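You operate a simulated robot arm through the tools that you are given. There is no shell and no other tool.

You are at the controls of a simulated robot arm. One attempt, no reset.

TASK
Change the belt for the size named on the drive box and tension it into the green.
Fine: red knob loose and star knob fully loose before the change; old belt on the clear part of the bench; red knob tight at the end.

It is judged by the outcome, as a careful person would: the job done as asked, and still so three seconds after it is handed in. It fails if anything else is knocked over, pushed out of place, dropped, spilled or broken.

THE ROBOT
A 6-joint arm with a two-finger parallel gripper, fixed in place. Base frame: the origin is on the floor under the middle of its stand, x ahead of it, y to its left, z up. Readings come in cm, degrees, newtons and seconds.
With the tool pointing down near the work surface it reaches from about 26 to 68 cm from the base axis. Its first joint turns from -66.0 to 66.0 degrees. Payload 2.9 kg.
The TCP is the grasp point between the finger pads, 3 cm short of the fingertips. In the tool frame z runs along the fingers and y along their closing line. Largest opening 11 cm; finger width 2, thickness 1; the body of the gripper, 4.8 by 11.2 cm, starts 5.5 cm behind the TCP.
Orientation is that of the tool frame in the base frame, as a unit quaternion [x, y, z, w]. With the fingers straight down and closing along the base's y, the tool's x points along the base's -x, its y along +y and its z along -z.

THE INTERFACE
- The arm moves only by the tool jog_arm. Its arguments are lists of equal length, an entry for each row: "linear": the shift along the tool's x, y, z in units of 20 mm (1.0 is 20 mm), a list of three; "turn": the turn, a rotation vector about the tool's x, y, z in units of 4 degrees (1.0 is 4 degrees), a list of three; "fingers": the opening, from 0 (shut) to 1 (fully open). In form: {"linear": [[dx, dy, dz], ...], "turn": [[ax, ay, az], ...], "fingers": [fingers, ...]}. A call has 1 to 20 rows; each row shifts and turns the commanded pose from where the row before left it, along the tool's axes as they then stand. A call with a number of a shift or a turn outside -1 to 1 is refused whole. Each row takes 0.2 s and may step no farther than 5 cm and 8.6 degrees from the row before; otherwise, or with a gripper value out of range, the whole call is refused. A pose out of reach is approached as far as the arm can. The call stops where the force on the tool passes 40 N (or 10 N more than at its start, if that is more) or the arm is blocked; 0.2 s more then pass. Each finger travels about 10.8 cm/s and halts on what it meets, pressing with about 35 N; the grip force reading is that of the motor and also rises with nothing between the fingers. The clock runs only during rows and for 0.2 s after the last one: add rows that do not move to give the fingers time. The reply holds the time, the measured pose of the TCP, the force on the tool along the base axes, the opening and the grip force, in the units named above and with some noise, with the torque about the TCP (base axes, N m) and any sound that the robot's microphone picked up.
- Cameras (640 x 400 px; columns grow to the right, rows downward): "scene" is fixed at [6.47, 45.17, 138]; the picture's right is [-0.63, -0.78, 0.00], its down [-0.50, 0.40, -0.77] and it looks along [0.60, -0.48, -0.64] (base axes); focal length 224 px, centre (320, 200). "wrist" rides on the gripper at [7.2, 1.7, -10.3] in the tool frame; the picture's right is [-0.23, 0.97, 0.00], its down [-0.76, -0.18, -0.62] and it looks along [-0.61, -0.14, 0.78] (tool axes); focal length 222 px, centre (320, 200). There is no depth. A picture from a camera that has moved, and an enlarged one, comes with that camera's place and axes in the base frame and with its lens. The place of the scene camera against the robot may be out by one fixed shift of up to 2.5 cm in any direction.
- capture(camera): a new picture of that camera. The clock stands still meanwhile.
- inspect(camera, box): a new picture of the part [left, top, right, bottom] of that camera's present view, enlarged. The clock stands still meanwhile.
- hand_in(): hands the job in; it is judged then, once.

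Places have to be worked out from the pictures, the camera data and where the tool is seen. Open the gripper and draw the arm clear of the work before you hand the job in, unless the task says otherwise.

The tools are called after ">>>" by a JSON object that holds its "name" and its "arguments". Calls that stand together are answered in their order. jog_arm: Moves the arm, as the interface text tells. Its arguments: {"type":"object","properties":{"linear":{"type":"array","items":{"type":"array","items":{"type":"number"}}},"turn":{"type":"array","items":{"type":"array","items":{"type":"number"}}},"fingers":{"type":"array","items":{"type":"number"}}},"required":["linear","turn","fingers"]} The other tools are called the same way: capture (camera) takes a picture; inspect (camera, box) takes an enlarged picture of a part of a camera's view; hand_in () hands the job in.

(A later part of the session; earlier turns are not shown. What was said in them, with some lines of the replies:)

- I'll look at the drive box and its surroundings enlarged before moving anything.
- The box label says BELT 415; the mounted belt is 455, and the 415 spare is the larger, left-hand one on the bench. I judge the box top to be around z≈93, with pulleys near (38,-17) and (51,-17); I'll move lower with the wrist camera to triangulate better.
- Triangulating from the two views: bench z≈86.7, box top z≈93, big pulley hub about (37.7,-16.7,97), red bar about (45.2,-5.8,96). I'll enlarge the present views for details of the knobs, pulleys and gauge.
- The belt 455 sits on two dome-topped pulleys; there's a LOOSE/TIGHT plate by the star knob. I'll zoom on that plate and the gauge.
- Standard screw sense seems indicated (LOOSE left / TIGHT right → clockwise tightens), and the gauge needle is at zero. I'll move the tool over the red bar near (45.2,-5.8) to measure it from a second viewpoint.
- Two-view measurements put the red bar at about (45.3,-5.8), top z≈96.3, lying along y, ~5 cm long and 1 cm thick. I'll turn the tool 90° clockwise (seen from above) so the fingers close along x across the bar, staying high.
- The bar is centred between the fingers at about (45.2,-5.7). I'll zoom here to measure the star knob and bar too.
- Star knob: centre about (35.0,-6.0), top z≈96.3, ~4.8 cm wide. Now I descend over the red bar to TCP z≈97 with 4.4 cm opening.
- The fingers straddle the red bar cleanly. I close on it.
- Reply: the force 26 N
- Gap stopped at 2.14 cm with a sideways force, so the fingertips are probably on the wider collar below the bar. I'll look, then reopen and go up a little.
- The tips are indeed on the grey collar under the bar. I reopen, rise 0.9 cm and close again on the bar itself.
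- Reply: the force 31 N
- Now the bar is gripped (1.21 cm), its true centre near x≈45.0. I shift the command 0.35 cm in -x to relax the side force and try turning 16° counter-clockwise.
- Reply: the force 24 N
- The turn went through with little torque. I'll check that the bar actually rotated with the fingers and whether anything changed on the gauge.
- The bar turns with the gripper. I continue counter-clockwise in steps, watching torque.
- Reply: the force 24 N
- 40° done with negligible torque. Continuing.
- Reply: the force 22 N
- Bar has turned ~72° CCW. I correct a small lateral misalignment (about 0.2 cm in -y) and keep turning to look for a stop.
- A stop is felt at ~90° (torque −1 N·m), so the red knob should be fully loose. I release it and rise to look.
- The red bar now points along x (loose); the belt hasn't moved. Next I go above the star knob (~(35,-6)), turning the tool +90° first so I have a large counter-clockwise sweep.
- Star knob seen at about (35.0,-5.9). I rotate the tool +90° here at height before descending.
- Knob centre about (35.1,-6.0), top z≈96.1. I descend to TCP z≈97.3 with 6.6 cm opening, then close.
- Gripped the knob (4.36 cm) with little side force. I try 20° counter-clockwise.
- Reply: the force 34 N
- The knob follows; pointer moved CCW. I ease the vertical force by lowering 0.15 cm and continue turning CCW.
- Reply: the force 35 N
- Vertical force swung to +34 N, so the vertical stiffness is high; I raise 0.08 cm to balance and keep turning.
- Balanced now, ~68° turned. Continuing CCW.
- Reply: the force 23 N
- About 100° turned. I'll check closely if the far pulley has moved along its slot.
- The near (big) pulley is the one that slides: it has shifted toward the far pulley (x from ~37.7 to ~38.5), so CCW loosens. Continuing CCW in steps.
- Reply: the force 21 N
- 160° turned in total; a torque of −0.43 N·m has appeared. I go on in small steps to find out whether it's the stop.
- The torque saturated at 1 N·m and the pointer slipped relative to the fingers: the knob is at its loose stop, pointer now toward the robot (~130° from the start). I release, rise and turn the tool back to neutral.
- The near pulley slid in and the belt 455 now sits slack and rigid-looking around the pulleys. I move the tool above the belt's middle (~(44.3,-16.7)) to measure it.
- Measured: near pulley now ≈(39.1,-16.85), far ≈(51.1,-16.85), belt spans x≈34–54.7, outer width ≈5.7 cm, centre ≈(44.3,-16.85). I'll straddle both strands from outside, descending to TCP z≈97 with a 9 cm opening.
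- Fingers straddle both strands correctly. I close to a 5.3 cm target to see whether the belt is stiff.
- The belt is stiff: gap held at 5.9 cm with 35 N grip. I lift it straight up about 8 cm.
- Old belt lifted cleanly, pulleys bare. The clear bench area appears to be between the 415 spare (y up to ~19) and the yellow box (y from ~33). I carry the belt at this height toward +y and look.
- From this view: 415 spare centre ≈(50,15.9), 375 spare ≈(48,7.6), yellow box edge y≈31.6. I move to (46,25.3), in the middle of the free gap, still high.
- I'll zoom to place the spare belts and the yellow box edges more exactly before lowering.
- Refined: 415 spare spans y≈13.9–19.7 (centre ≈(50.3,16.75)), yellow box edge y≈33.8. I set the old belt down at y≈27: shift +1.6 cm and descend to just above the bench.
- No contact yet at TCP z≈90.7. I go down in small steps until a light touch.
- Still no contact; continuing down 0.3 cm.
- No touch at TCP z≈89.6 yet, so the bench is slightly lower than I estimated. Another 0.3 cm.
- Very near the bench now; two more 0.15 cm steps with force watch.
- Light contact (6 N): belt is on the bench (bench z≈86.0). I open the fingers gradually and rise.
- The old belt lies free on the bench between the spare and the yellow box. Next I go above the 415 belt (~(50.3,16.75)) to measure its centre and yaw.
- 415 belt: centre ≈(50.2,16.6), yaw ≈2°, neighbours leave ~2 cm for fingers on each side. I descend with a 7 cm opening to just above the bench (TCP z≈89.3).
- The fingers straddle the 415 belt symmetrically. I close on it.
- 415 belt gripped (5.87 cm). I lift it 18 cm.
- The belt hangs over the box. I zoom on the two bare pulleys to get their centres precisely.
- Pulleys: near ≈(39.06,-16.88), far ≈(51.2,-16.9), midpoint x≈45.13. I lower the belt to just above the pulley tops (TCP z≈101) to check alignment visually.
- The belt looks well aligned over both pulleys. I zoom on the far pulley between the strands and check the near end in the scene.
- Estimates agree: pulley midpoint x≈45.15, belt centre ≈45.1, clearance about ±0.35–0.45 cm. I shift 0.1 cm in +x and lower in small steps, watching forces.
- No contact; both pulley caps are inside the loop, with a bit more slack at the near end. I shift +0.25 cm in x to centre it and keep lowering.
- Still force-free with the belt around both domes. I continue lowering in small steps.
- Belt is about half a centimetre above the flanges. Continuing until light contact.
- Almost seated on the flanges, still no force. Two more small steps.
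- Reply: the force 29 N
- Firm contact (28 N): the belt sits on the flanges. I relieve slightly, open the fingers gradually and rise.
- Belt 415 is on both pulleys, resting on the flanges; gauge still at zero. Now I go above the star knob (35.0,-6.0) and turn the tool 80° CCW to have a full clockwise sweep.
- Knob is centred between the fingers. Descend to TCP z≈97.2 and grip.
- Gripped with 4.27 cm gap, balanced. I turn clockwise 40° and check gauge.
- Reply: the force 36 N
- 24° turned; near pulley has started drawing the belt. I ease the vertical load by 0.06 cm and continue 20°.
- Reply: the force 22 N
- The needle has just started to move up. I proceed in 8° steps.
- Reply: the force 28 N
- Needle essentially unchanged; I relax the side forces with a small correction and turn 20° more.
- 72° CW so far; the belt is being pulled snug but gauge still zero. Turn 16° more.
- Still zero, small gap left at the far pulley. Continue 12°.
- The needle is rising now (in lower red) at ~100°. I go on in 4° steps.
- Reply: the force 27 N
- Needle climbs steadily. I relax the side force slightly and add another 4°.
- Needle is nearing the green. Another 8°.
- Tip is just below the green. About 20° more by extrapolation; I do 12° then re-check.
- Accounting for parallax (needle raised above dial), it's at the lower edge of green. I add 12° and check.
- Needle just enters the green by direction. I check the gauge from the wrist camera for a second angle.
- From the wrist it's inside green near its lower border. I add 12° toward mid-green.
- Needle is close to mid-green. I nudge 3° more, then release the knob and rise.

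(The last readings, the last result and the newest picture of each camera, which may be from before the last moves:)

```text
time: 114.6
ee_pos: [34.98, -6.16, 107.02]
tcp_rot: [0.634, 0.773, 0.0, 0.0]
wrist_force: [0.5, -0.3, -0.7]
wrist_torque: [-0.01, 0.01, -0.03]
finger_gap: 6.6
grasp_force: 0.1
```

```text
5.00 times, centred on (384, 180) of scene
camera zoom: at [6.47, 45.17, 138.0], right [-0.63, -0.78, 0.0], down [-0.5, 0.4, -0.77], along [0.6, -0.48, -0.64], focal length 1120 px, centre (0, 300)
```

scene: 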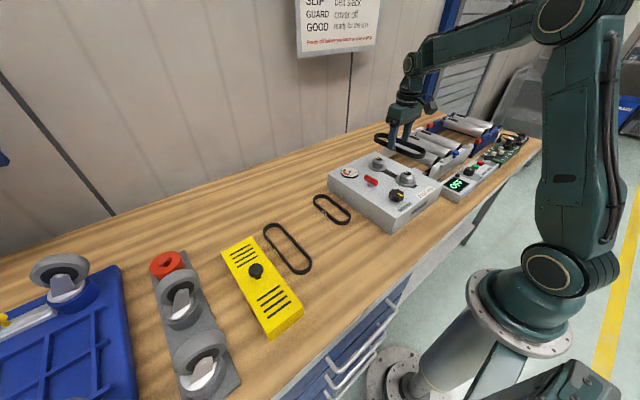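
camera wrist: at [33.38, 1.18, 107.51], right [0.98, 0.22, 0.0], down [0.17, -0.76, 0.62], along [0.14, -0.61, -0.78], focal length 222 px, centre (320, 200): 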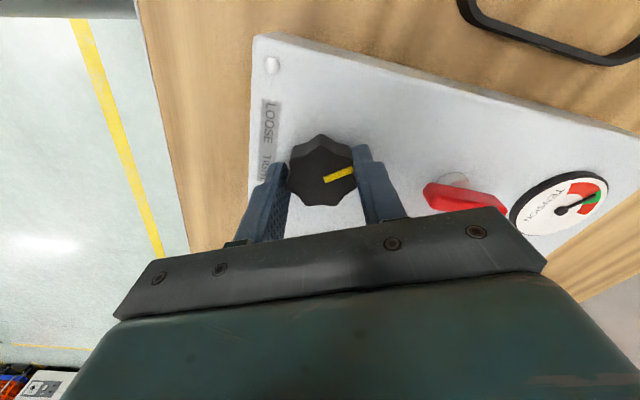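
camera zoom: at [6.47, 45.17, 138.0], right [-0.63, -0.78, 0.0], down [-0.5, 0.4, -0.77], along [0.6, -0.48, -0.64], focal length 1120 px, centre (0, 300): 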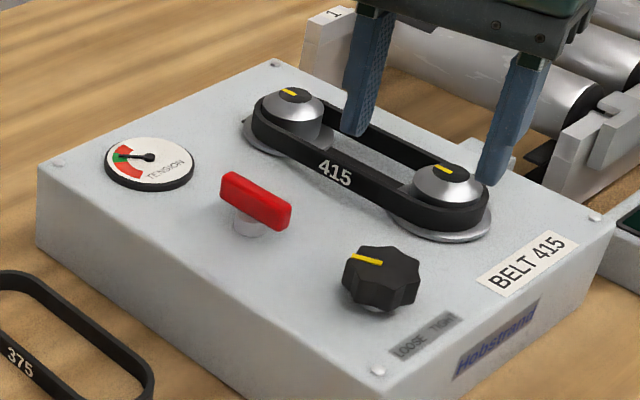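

After release the needle stays near mid-green. Next: turn the tool back to neutral and move over the red bar (44.8,-6.1) to tighten it.

>>> {"name": "jog_arm", "arguments": {"linear": [[0, 0, 0], [0, 0, 0], [0, 0, 0], [0, 0, 0], [0, 0, 0], [0, 0, 0], [0, 0, 0], [0, 0, 0], [0, 0, 0], [0, 0, 0], [0, 0, 0], [0, 0, 0], [0, 0, 0], [0, 0, 0], [0, 0, 0], [0, 0, 0], [0, 0, 0], [0, 0, 0], [0, 0, 0], [0, 0, 0]], "turn": [[0, 0, -1], [0, 0, -1], [0, 0, -1], [0, 0, -1], [0, 0, -1], [0, 0, -1], [0, 0, -1], [0, 0, -1], [0, 0, -1], [0, 0, -1], [0, 0, -1], [0, 0, -1], [0, 0, -1], [0, 0, -1], [0, 0, -1], [0, 0, -1], [0, 0, -1], [0, 0, -1], [0, 0, -1], [0, 0, -0.7]], "fingers": [0.4, 0.4, 0.4, 0.4, 0.4, 0.4, 0.4, 0.4, 0.4, 0.4, 0.4, 0.4, 0.4, 0.4, 0.4, 0.4, 0.4, 0.4, 0.4, 0.4]}}

>>> {"name": "jog_arm", "arguments": {"linear": [[-0.98, 0, 0], [-0.98, 0, 0], [-0.98, 0, 0], [-0.98, 0, 0], [-0.98, 0, 0], [0, 0, 0]], "turn": [[0, 0, 0], [0, 0, 0], [0, 0, 0], [0, 0, 0], [0, 0, 0], [0, 0, 0]], "fingers": [0.4, 0.4, 0.4, 0.4, 0.4, 0.4]}}

>>> {"name": "capture", "arguments": {"camera": "wrist"}}

```text
time: 118.8
ee_pos: [35.0, -6.05, 107.04]
tcp_rot: [0.0, 1.0, 0.0, 0.0]
wrist_force: [-0.5, -0.9, -0.3]
wrist_torque: [0.02, 0.02, 0.0]
finger_gap: 4.43
grasp_force: 0.0
```

```text
time: 120.2
ee_pos: [44.82, -6.0, 107.17]
tcp_rot: [0.0, 1.0, 0.0, 0.0]
wrist_force: [-0.2, -0.2, 0.2]
wrist_torque: [-0.01, 0.01, -0.02]
finger_gap: 4.42
grasp_force: 0.0
```

```text
taken
camera wrist: at [37.65, -4.32, 117.51], right [0.23, 0.97, 0.0], down [0.76, -0.18, 0.62], along [0.61, -0.14, -0.78], focal length 222 px, centre (320, 200)
```

wrist: 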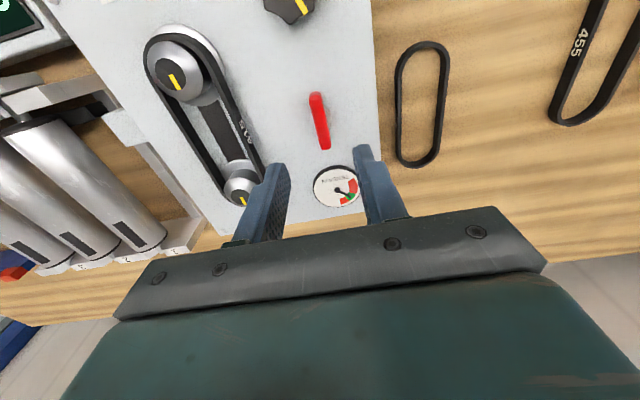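

The bar (along x) is centred between the fingers. I check the gauge from here and then descend to z≈97.9.

>>> {"name": "inspect", "arguments": {"camera": "wrist", "box": [296, 150, 376, 220]}}

>>> {"name": "jog_arm", "arguments": {"linear": [[0, -0.02, 0.92], [0, 0, 0.92], [0, 0, 0.92], [0, 0, 0.92], [0, 0, 0.92], [0, 0, 0]], "turn": [[0, 0, 0], [0, 0, 0], [0, 0, 0], [0, 0, 0], [0, 0, 0], [0, 0, 0]], "fingers": [0.4, 0.4, 0.4, 0.4, 0.4, 0.4]}}

>>> {"name": "capture", "arguments": {"camera": "wrist"}}

```text
5.71 times, centred on (336, 185) of wrist
camera zoom: at [37.65, -4.32, 117.51], right [0.23, 0.97, 0.0], down [0.76, -0.18, 0.62], along [0.61, -0.14, -0.78], focal length 1269 px, centre (229, 286)
```

zoom: 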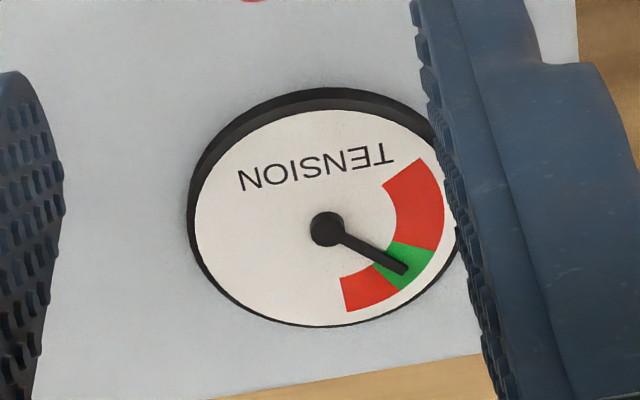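

```text
time: 121.6
ee_pos: [44.68, -6.22, 97.95]
tcp_rot: [-0.001, 1.0, 0.0, -0.001]
wrist_force: [-1.5, -1.7, 0.2]
wrist_torque: [-0.02, -0.03, 0.0]
finger_gap: 4.39
grasp_force: 0.1
```

```text
taken
camera wrist: at [37.49, -4.49, 108.29], right [0.23, 0.97, 0.0], down [0.76, -0.18, 0.62], along [0.61, -0.14, -0.78], focal length 222 px, centre (320, 200)
```

wrist: 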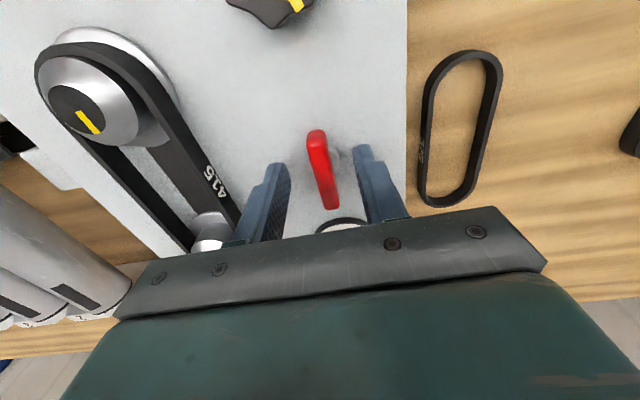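

From above, the needle is mid-green. I close on the red bar.

>>> {"name": "jog_arm", "arguments": {"linear": [[0, 0, 0], [0, 0, 0], [0, 0, 0], [0, 0, 0]], "turn": [[0, 0, 0], [0, 0, 0], [0, 0, 0], [0, 0, 0]], "fingers": [0, 0, 0, 0]}}

```text
time: 122.6
ee_pos: [44.62, -6.03, 98.01]
tcp_rot: [-0.002, 1.0, 0.0, -0.001]
wrist_force: [0.8, 23.3, -3.5]
wrist_torque: [0.22, -0.18, -0.29]
finger_gap: 1.17
grasp_force: 44.9
```

Gripped but ~0.2 cm off-centre (23 N in y). I reopen, shift +0.2 cm in x and y, and grip again.

>>> {"name": "jog_arm", "arguments": {"linear": [[0, 0, 0], [0, 0, 0], [-0.1, 0.1, 0], [0, 0, 0]], "turn": [[0, 0, 0], [0, 0, 0], [0, 0, 0], [0, 0, 0]], "fingers": [0.3, 0.3, 0.3, 0.3]}}

>>> {"name": "jog_arm", "arguments": {"linear": [[0, 0, 0], [0, 0, 0], [0, 0, 0], [0, 0, 0]], "turn": [[0, 0, 0], [0, 0, 0], [0, 0, 0], [0, 0, 0]], "fingers": [0, 0, 0, 0]}}

```text
time: 123.6
ee_pos: [44.93, -6.08, 97.93]
tcp_rot: [0.0, 1.0, 0.0, 0.001]
wrist_force: [0.0, 0.7, 1.4]
wrist_torque: [0.03, -0.02, 0.02]
finger_gap: 3.31
grasp_force: 0.0
```

```text
time: 124.6
ee_pos: [44.91, -5.96, 98.01]
tcp_rot: [0.0, 1.0, -0.001, 0.0]
wrist_force: [1.9, 0.3, -0.4]
wrist_torque: [-0.02, 0.08, 0.01]
finger_gap: 1.22
grasp_force: 45.1
```

Now centred, no side force. I turn the red bar clockwise 40° and check.

>>> {"name": "jog_arm", "arguments": {"linear": [[0, 0, 0], [0, 0, 0], [0, 0, 0], [0, 0, 0], [0, 0, 0], [0, 0, 0], [0, 0, 0], [0, 0, 0], [0, 0, 0], [0, 0, 0], [0, 0, 0]], "turn": [[0, 0, 1], [0, 0, 1], [0, 0, 1], [0, 0, 1], [0, 0, 1], [0, 0, 1], [0, 0, 1], [0, 0, 1], [0, 0, 1], [0, 0, 1], [0, 0, 0]], "fingers": [0, 0, 0, 0, 0, 0, 0, 0, 0, 0, 0]}}

```text
time: 127.0
ee_pos: [44.93, -5.91, 97.99]
tcp_rot: [0.342, 0.94, 0.0, -0.001]
wrist_force: [1.5, 8.0, -6.8]
wrist_torque: [0.95, 0.89, -0.01]
finger_gap: 1.16
grasp_force: 45.1
```

>>> {"name": "jog_arm", "arguments": {"linear": [[0, 0, 0], [0, 0, 0], [0, 0, 0], [0, 0, 0], [0, 0, 0], [0, 0, 0], [0, 0, 0], [0, 0, 0], [0, 0, 0], [0, 0, 0], [0, 0, 0]], "turn": [[0, 0, 1], [0, 0, 1], [0, 0, 1], [0, 0, 1], [0, 0, 1], [0, 0, 1], [0, 0, 1], [0, 0, 1], [0, 0, 1], [0, 0, 1], [0, 0, 0]], "fingers": [0, 0, 0, 0, 0, 0, 0, 0, 0, 0, 0]}}

>>> {"name": "inspect", "arguments": {"camera": "scene", "box": [320, 140, 448, 220]}}

```text
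time: 129.4
ee_pos: [45.02, -5.79, 97.96]
tcp_rot: [0.643, 0.766, -0.001, 0.0]
wrist_force: [2.4, 10.4, -24.2]
wrist_torque: [0.48, -0.11, -0.02]
finger_gap: 1.18
grasp_force: 44.6
```

```text
5.00 times, centred on (384, 180) of scene
camera zoom: at [6.51, 45.19, 137.99], right [-0.63, -0.78, 0.0], down [-0.5, 0.4, -0.77], along [0.6, -0.48, -0.64], focal length 1120 px, centre (0, 300)
```

zoom: 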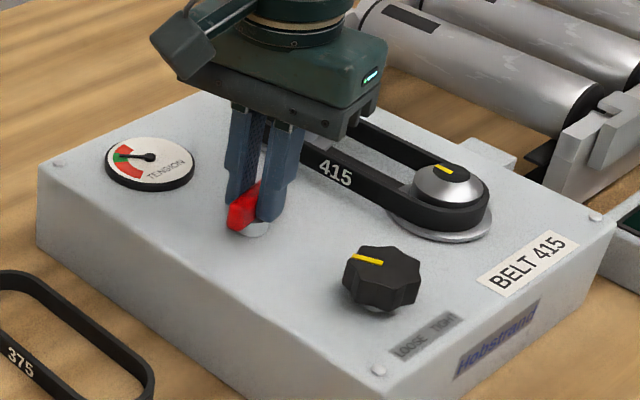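

80° done and gauge still green. I continue to the tight stop.

>>> {"name": "jog_arm", "arguments": {"linear": [[0, 0, 0.015], [0, 0, 0], [0, 0, 0], [0, 0, 0], [0, 0, 0]], "turn": [[0, 0, 1], [0, 0, 1], [0, 0, 1], [0, 0, 0.5], [0, 0, 0]], "fingers": [0, 0, 0, 0, 0]}}

```text
time: 130.6
ee_pos: [45.02, -5.86, 97.88]
tcp_rot: [0.731, 0.682, 0.001, 0.001]
wrist_force: [5.4, 8.3, -14.3]
wrist_torque: [0.28, -0.07, 1.03]
finger_gap: 1.29
grasp_force: 45.0
```

Torque +1.03 N·m: the red knob is at its tight stop. I open, rise and check everything.

>>> {"name": "jog_arm", "arguments": {"linear": [[0, 0, 0], [0, 0, 0], [0, 0, 0], [0, 0, -0.5], [0, 0, -1], [0, 0, -1], [0, 0, -1], [0, 0, -1], [0, 0, -1], [0, 0, -1], [0, 0, 0]], "turn": [[0, 0, 0], [0, 0, 0], [0, 0, 0], [0, 0, 0], [0, 0, 0], [0, 0, 0], [0, 0, 0], [0, 0, 0], [0, 0, 0], [0, 0, 0], [0, 0, 0]], "fingers": [0.35, 0.35, 0.35, 0.35, 0.35, 0.35, 0.35, 0.35, 0.35, 0.35, 0.35]}}

>>> {"name": "capture", "arguments": {"camera": "wrist"}}

>>> {"name": "inspect", "arguments": {"camera": "scene", "box": [320, 140, 448, 220]}}

>>> {"name": "inspect", "arguments": {"camera": "scene", "box": [330, 160, 362, 180]}}

```text
time: 133.0
ee_pos: [44.99, -5.97, 111.05]
tcp_rot: [0.731, 0.682, 0.0, 0.001]
wrist_force: [-0.4, -1.1, 0.2]
wrist_torque: [0.01, -0.03, -0.01]
finger_gap: 3.86
grasp_force: 0.1
```

```text
taken
camera wrist: at [47.3, 1.18, 121.29], right [0.96, -0.29, 0.0], down [-0.23, -0.75, 0.62], along [-0.18, -0.6, -0.78], focal length 222 px, centre (320, 200)
```

wrist: 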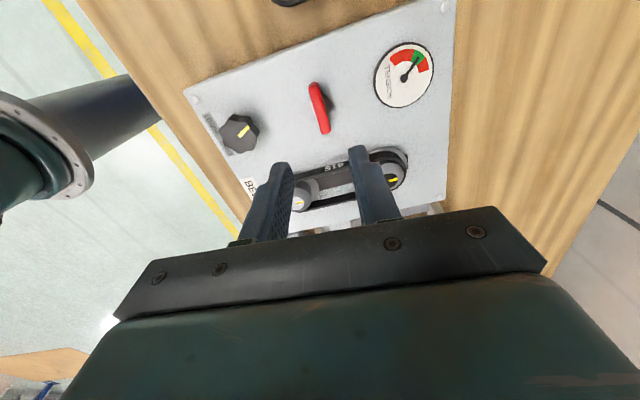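

```text
5.00 times, centred on (384, 180) of scene
camera zoom: at [6.47, 45.17, 138.0], right [-0.63, -0.78, 0.0], down [-0.5, 0.4, -0.77], along [0.6, -0.48, -0.64], focal length 1120 px, centre (0, 300)
```

zoom: 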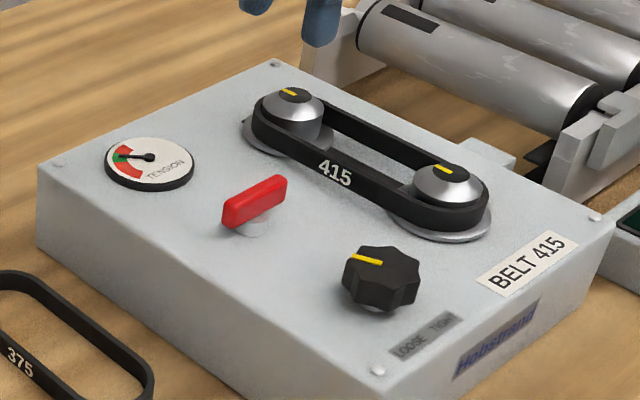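

```text
16.00 times, centred on (346, 170) of scene
camera zoom: at [6.47, 45.17, 138.0], right [-0.63, -0.78, 0.0], down [-0.5, 0.4, -0.77], along [0.6, -0.48, -0.64], focal length 3586 px, centre (-96, 680)
```

zoom: 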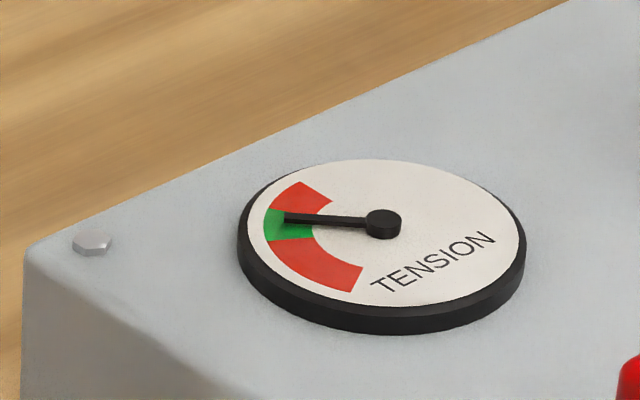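

Red bar is back in its original tight position and the needle is in the green. I retreat up, turn the tool back to neutral, open the gripper, and take final pictures.

>>> {"name": "jog_arm", "arguments": {"linear": [[0, 0, -1], [0, 0, -1], [0, 0, -1], [0, 0, -1], [0, 0, -1], [0, 0, 0], [0, 0, 0], [0, 0, 0], [0, 0, 0], [0, 0, 0], [0, 0, 0], [0, 0, 0], [0, 0, 0], [0, 0, 0], [0, 0, 0], [0, 0, 0], [0, 0, 0], [0, 0, 0], [0, 0, 0], [0, 0, 0]], "turn": [[0, 0, -1], [0, 0, -1], [0, 0, -1], [0, 0, -1], [0, 0, -1], [0, 0, -1], [0, 0, -1], [0, 0, -1], [0, 0, -1], [0, 0, -1], [0, 0, -1], [0, 0, -1], [0, 0, -1], [0, 0, -1], [0, 0, -1], [0, 0, -1], [0, 0, -1], [0, 0, -1], [0, 0, -1], [0, 0, -1]], "fingers": [0.6, 0.8, 1, 1, 1, 1, 1, 1, 1, 1, 1, 1, 1, 1, 1, 1, 1, 1, 1, 1]}}

>>> {"name": "jog_arm", "arguments": {"linear": [[0, 0, 0], [0, 0, 0], [0, 0, 0], [0, 0, 0], [0, 0, 0]], "turn": [[0, 0, -1], [0, 0, -1], [0, 0, -1], [0, 0, -0.5], [0, 0, 0]], "fingers": [1, 1, 1, 1, 1]}}

>>> {"name": "capture", "arguments": {"camera": "wrist"}}

>>> {"name": "capture", "arguments": {"camera": "scene"}}

>>> {"name": "inspect", "arguments": {"camera": "scene", "box": [360, 145, 440, 195]}}

>>> {"name": "inspect", "arguments": {"camera": "wrist", "box": [160, 0, 400, 150]}}

```text
time: 137.2
ee_pos: [45.07, -5.84, 121.07]
tcp_rot: [0.121, 0.993, 0.0, 0.001]
wrist_force: [-0.1, 0.5, 0.8]
wrist_torque: [-0.01, -0.01, 0.0]
finger_gap: 11.0
grasp_force: 0.0
```

```text
time: 138.4
ee_pos: [44.93, -6.01, 120.98]
tcp_rot: [-0.001, 1.0, 0.0, 0.0]
wrist_force: [0.0, -0.6, 0.2]
wrist_torque: [0.0, -0.04, 0.02]
finger_gap: 10.99
grasp_force: 0.1
```

```text
taken
camera wrist: at [37.8, -4.26, 131.31], right [0.23, 0.97, 0.0], down [0.76, -0.18, 0.62], along [0.61, -0.14, -0.78], focal length 222 px, centre (320, 200)
```

wrist: 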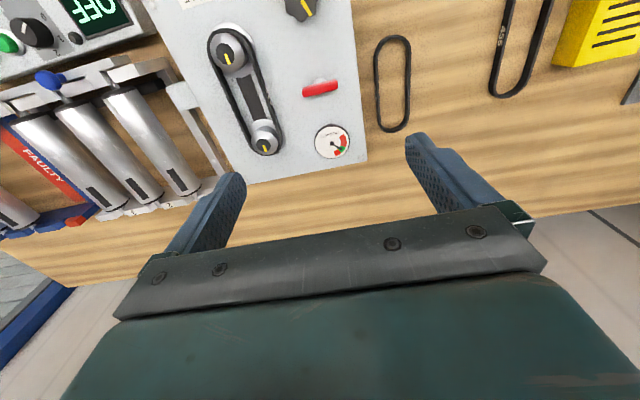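

```text
taken
```

scene: 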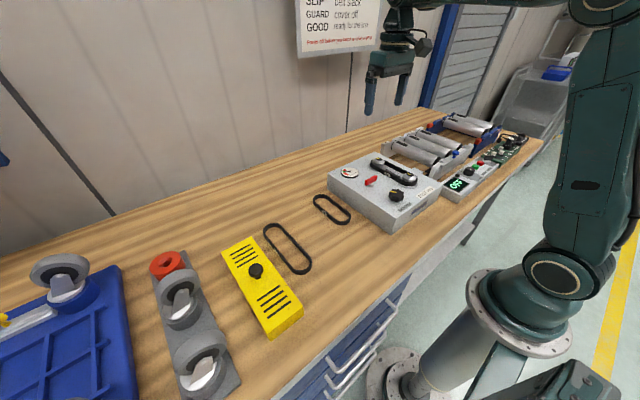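

```text
8.00 times, centred on (400, 170) of scene
camera zoom: at [6.47, 45.17, 138.0], right [-0.63, -0.78, 0.0], down [-0.5, 0.4, -0.77], along [0.6, -0.48, -0.64], focal length 1793 px, centre (-320, 440)
```

zoom: 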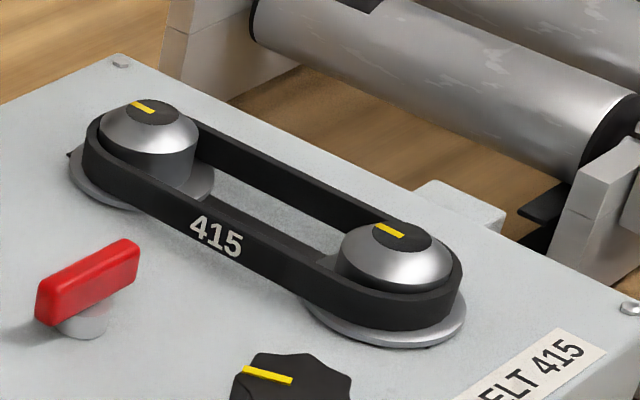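

```text
2.67 times, centred on (280, 75) of wrist
camera zoom: at [37.8, -4.26, 131.31], right [0.23, 0.97, 0.0], down [0.76, -0.18, 0.62], along [0.61, -0.14, -0.78], focal length 592 px, centre (427, 533)
```

zoom: 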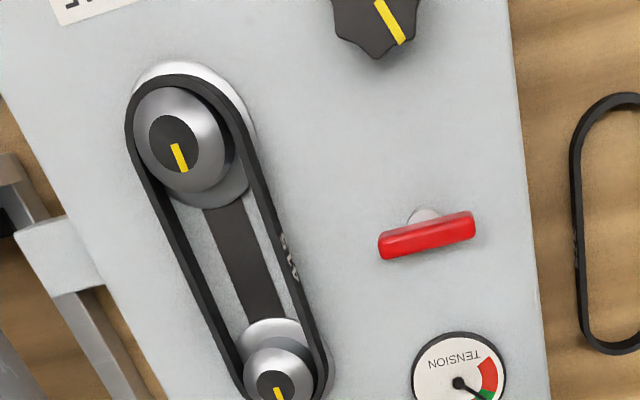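

Belt 415 fits snugly on both pulleys, red bar is tight, the old belt is on the clear bench and the arm is clear. One last check of the needle.

>>> {"name": "inspect", "arguments": {"camera": "wrist", "box": [300, 115, 364, 165]}}

>>> {"name": "inspect", "arguments": {"camera": "scene", "box": [220, 180, 380, 280]}}

```text
8.00 times, centred on (332, 140) of wrist
camera zoom: at [37.8, -4.26, 131.31], right [0.23, 0.97, 0.0], down [0.76, -0.18, 0.62], along [0.61, -0.14, -0.78], focal length 1777 px, centre (224, 680)
```

zoom: 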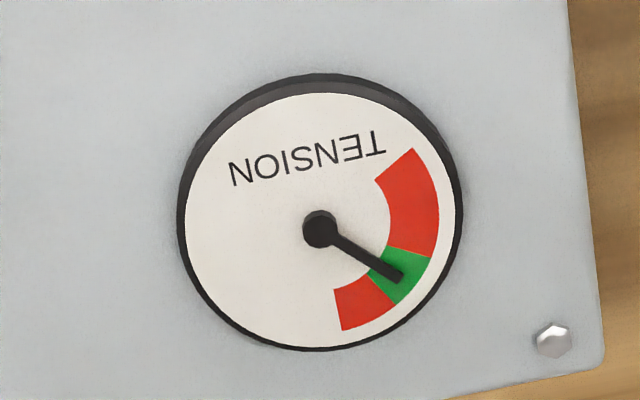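

```text
4.00 times, centred on (300, 230) of scene
camera zoom: at [6.47, 45.17, 138.0], right [-0.63, -0.78, 0.0], down [-0.5, 0.4, -0.77], along [0.6, -0.48, -0.64], focal length 896 px, centre (400, 80)
```

zoom: 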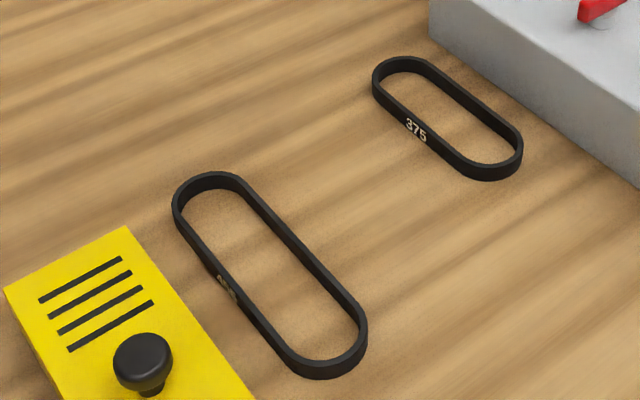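

The needle is mid-green, the red knob is tight, the 415 belt is mounted, the old 455 belt lies on the clear bench and nothing else was moved. I hand the job in.

>>> {"name": "hand_in", "arguments": {}}

```text
The job is handed in.
```

The belt is changed: the 415 belt named on the drive box is on both pulleys, and the tension needle sits in the middle of the green.

- **Before the change:** I turned the red knob to its loose stop and the star knob fully loose before lifting the old belt off.
- **Old belt:** the 455 belt lies on the clear bench between the 375 spare and the yellow box.
- **Red knob:** it is turned back to its tight stop. The needle stayed in the green after tightening and was still there in the last picture before hand-in.
- **Surroundings:** nothing else in the final pictures looked moved or knocked. The gripper is open and the arm is clear of the work.
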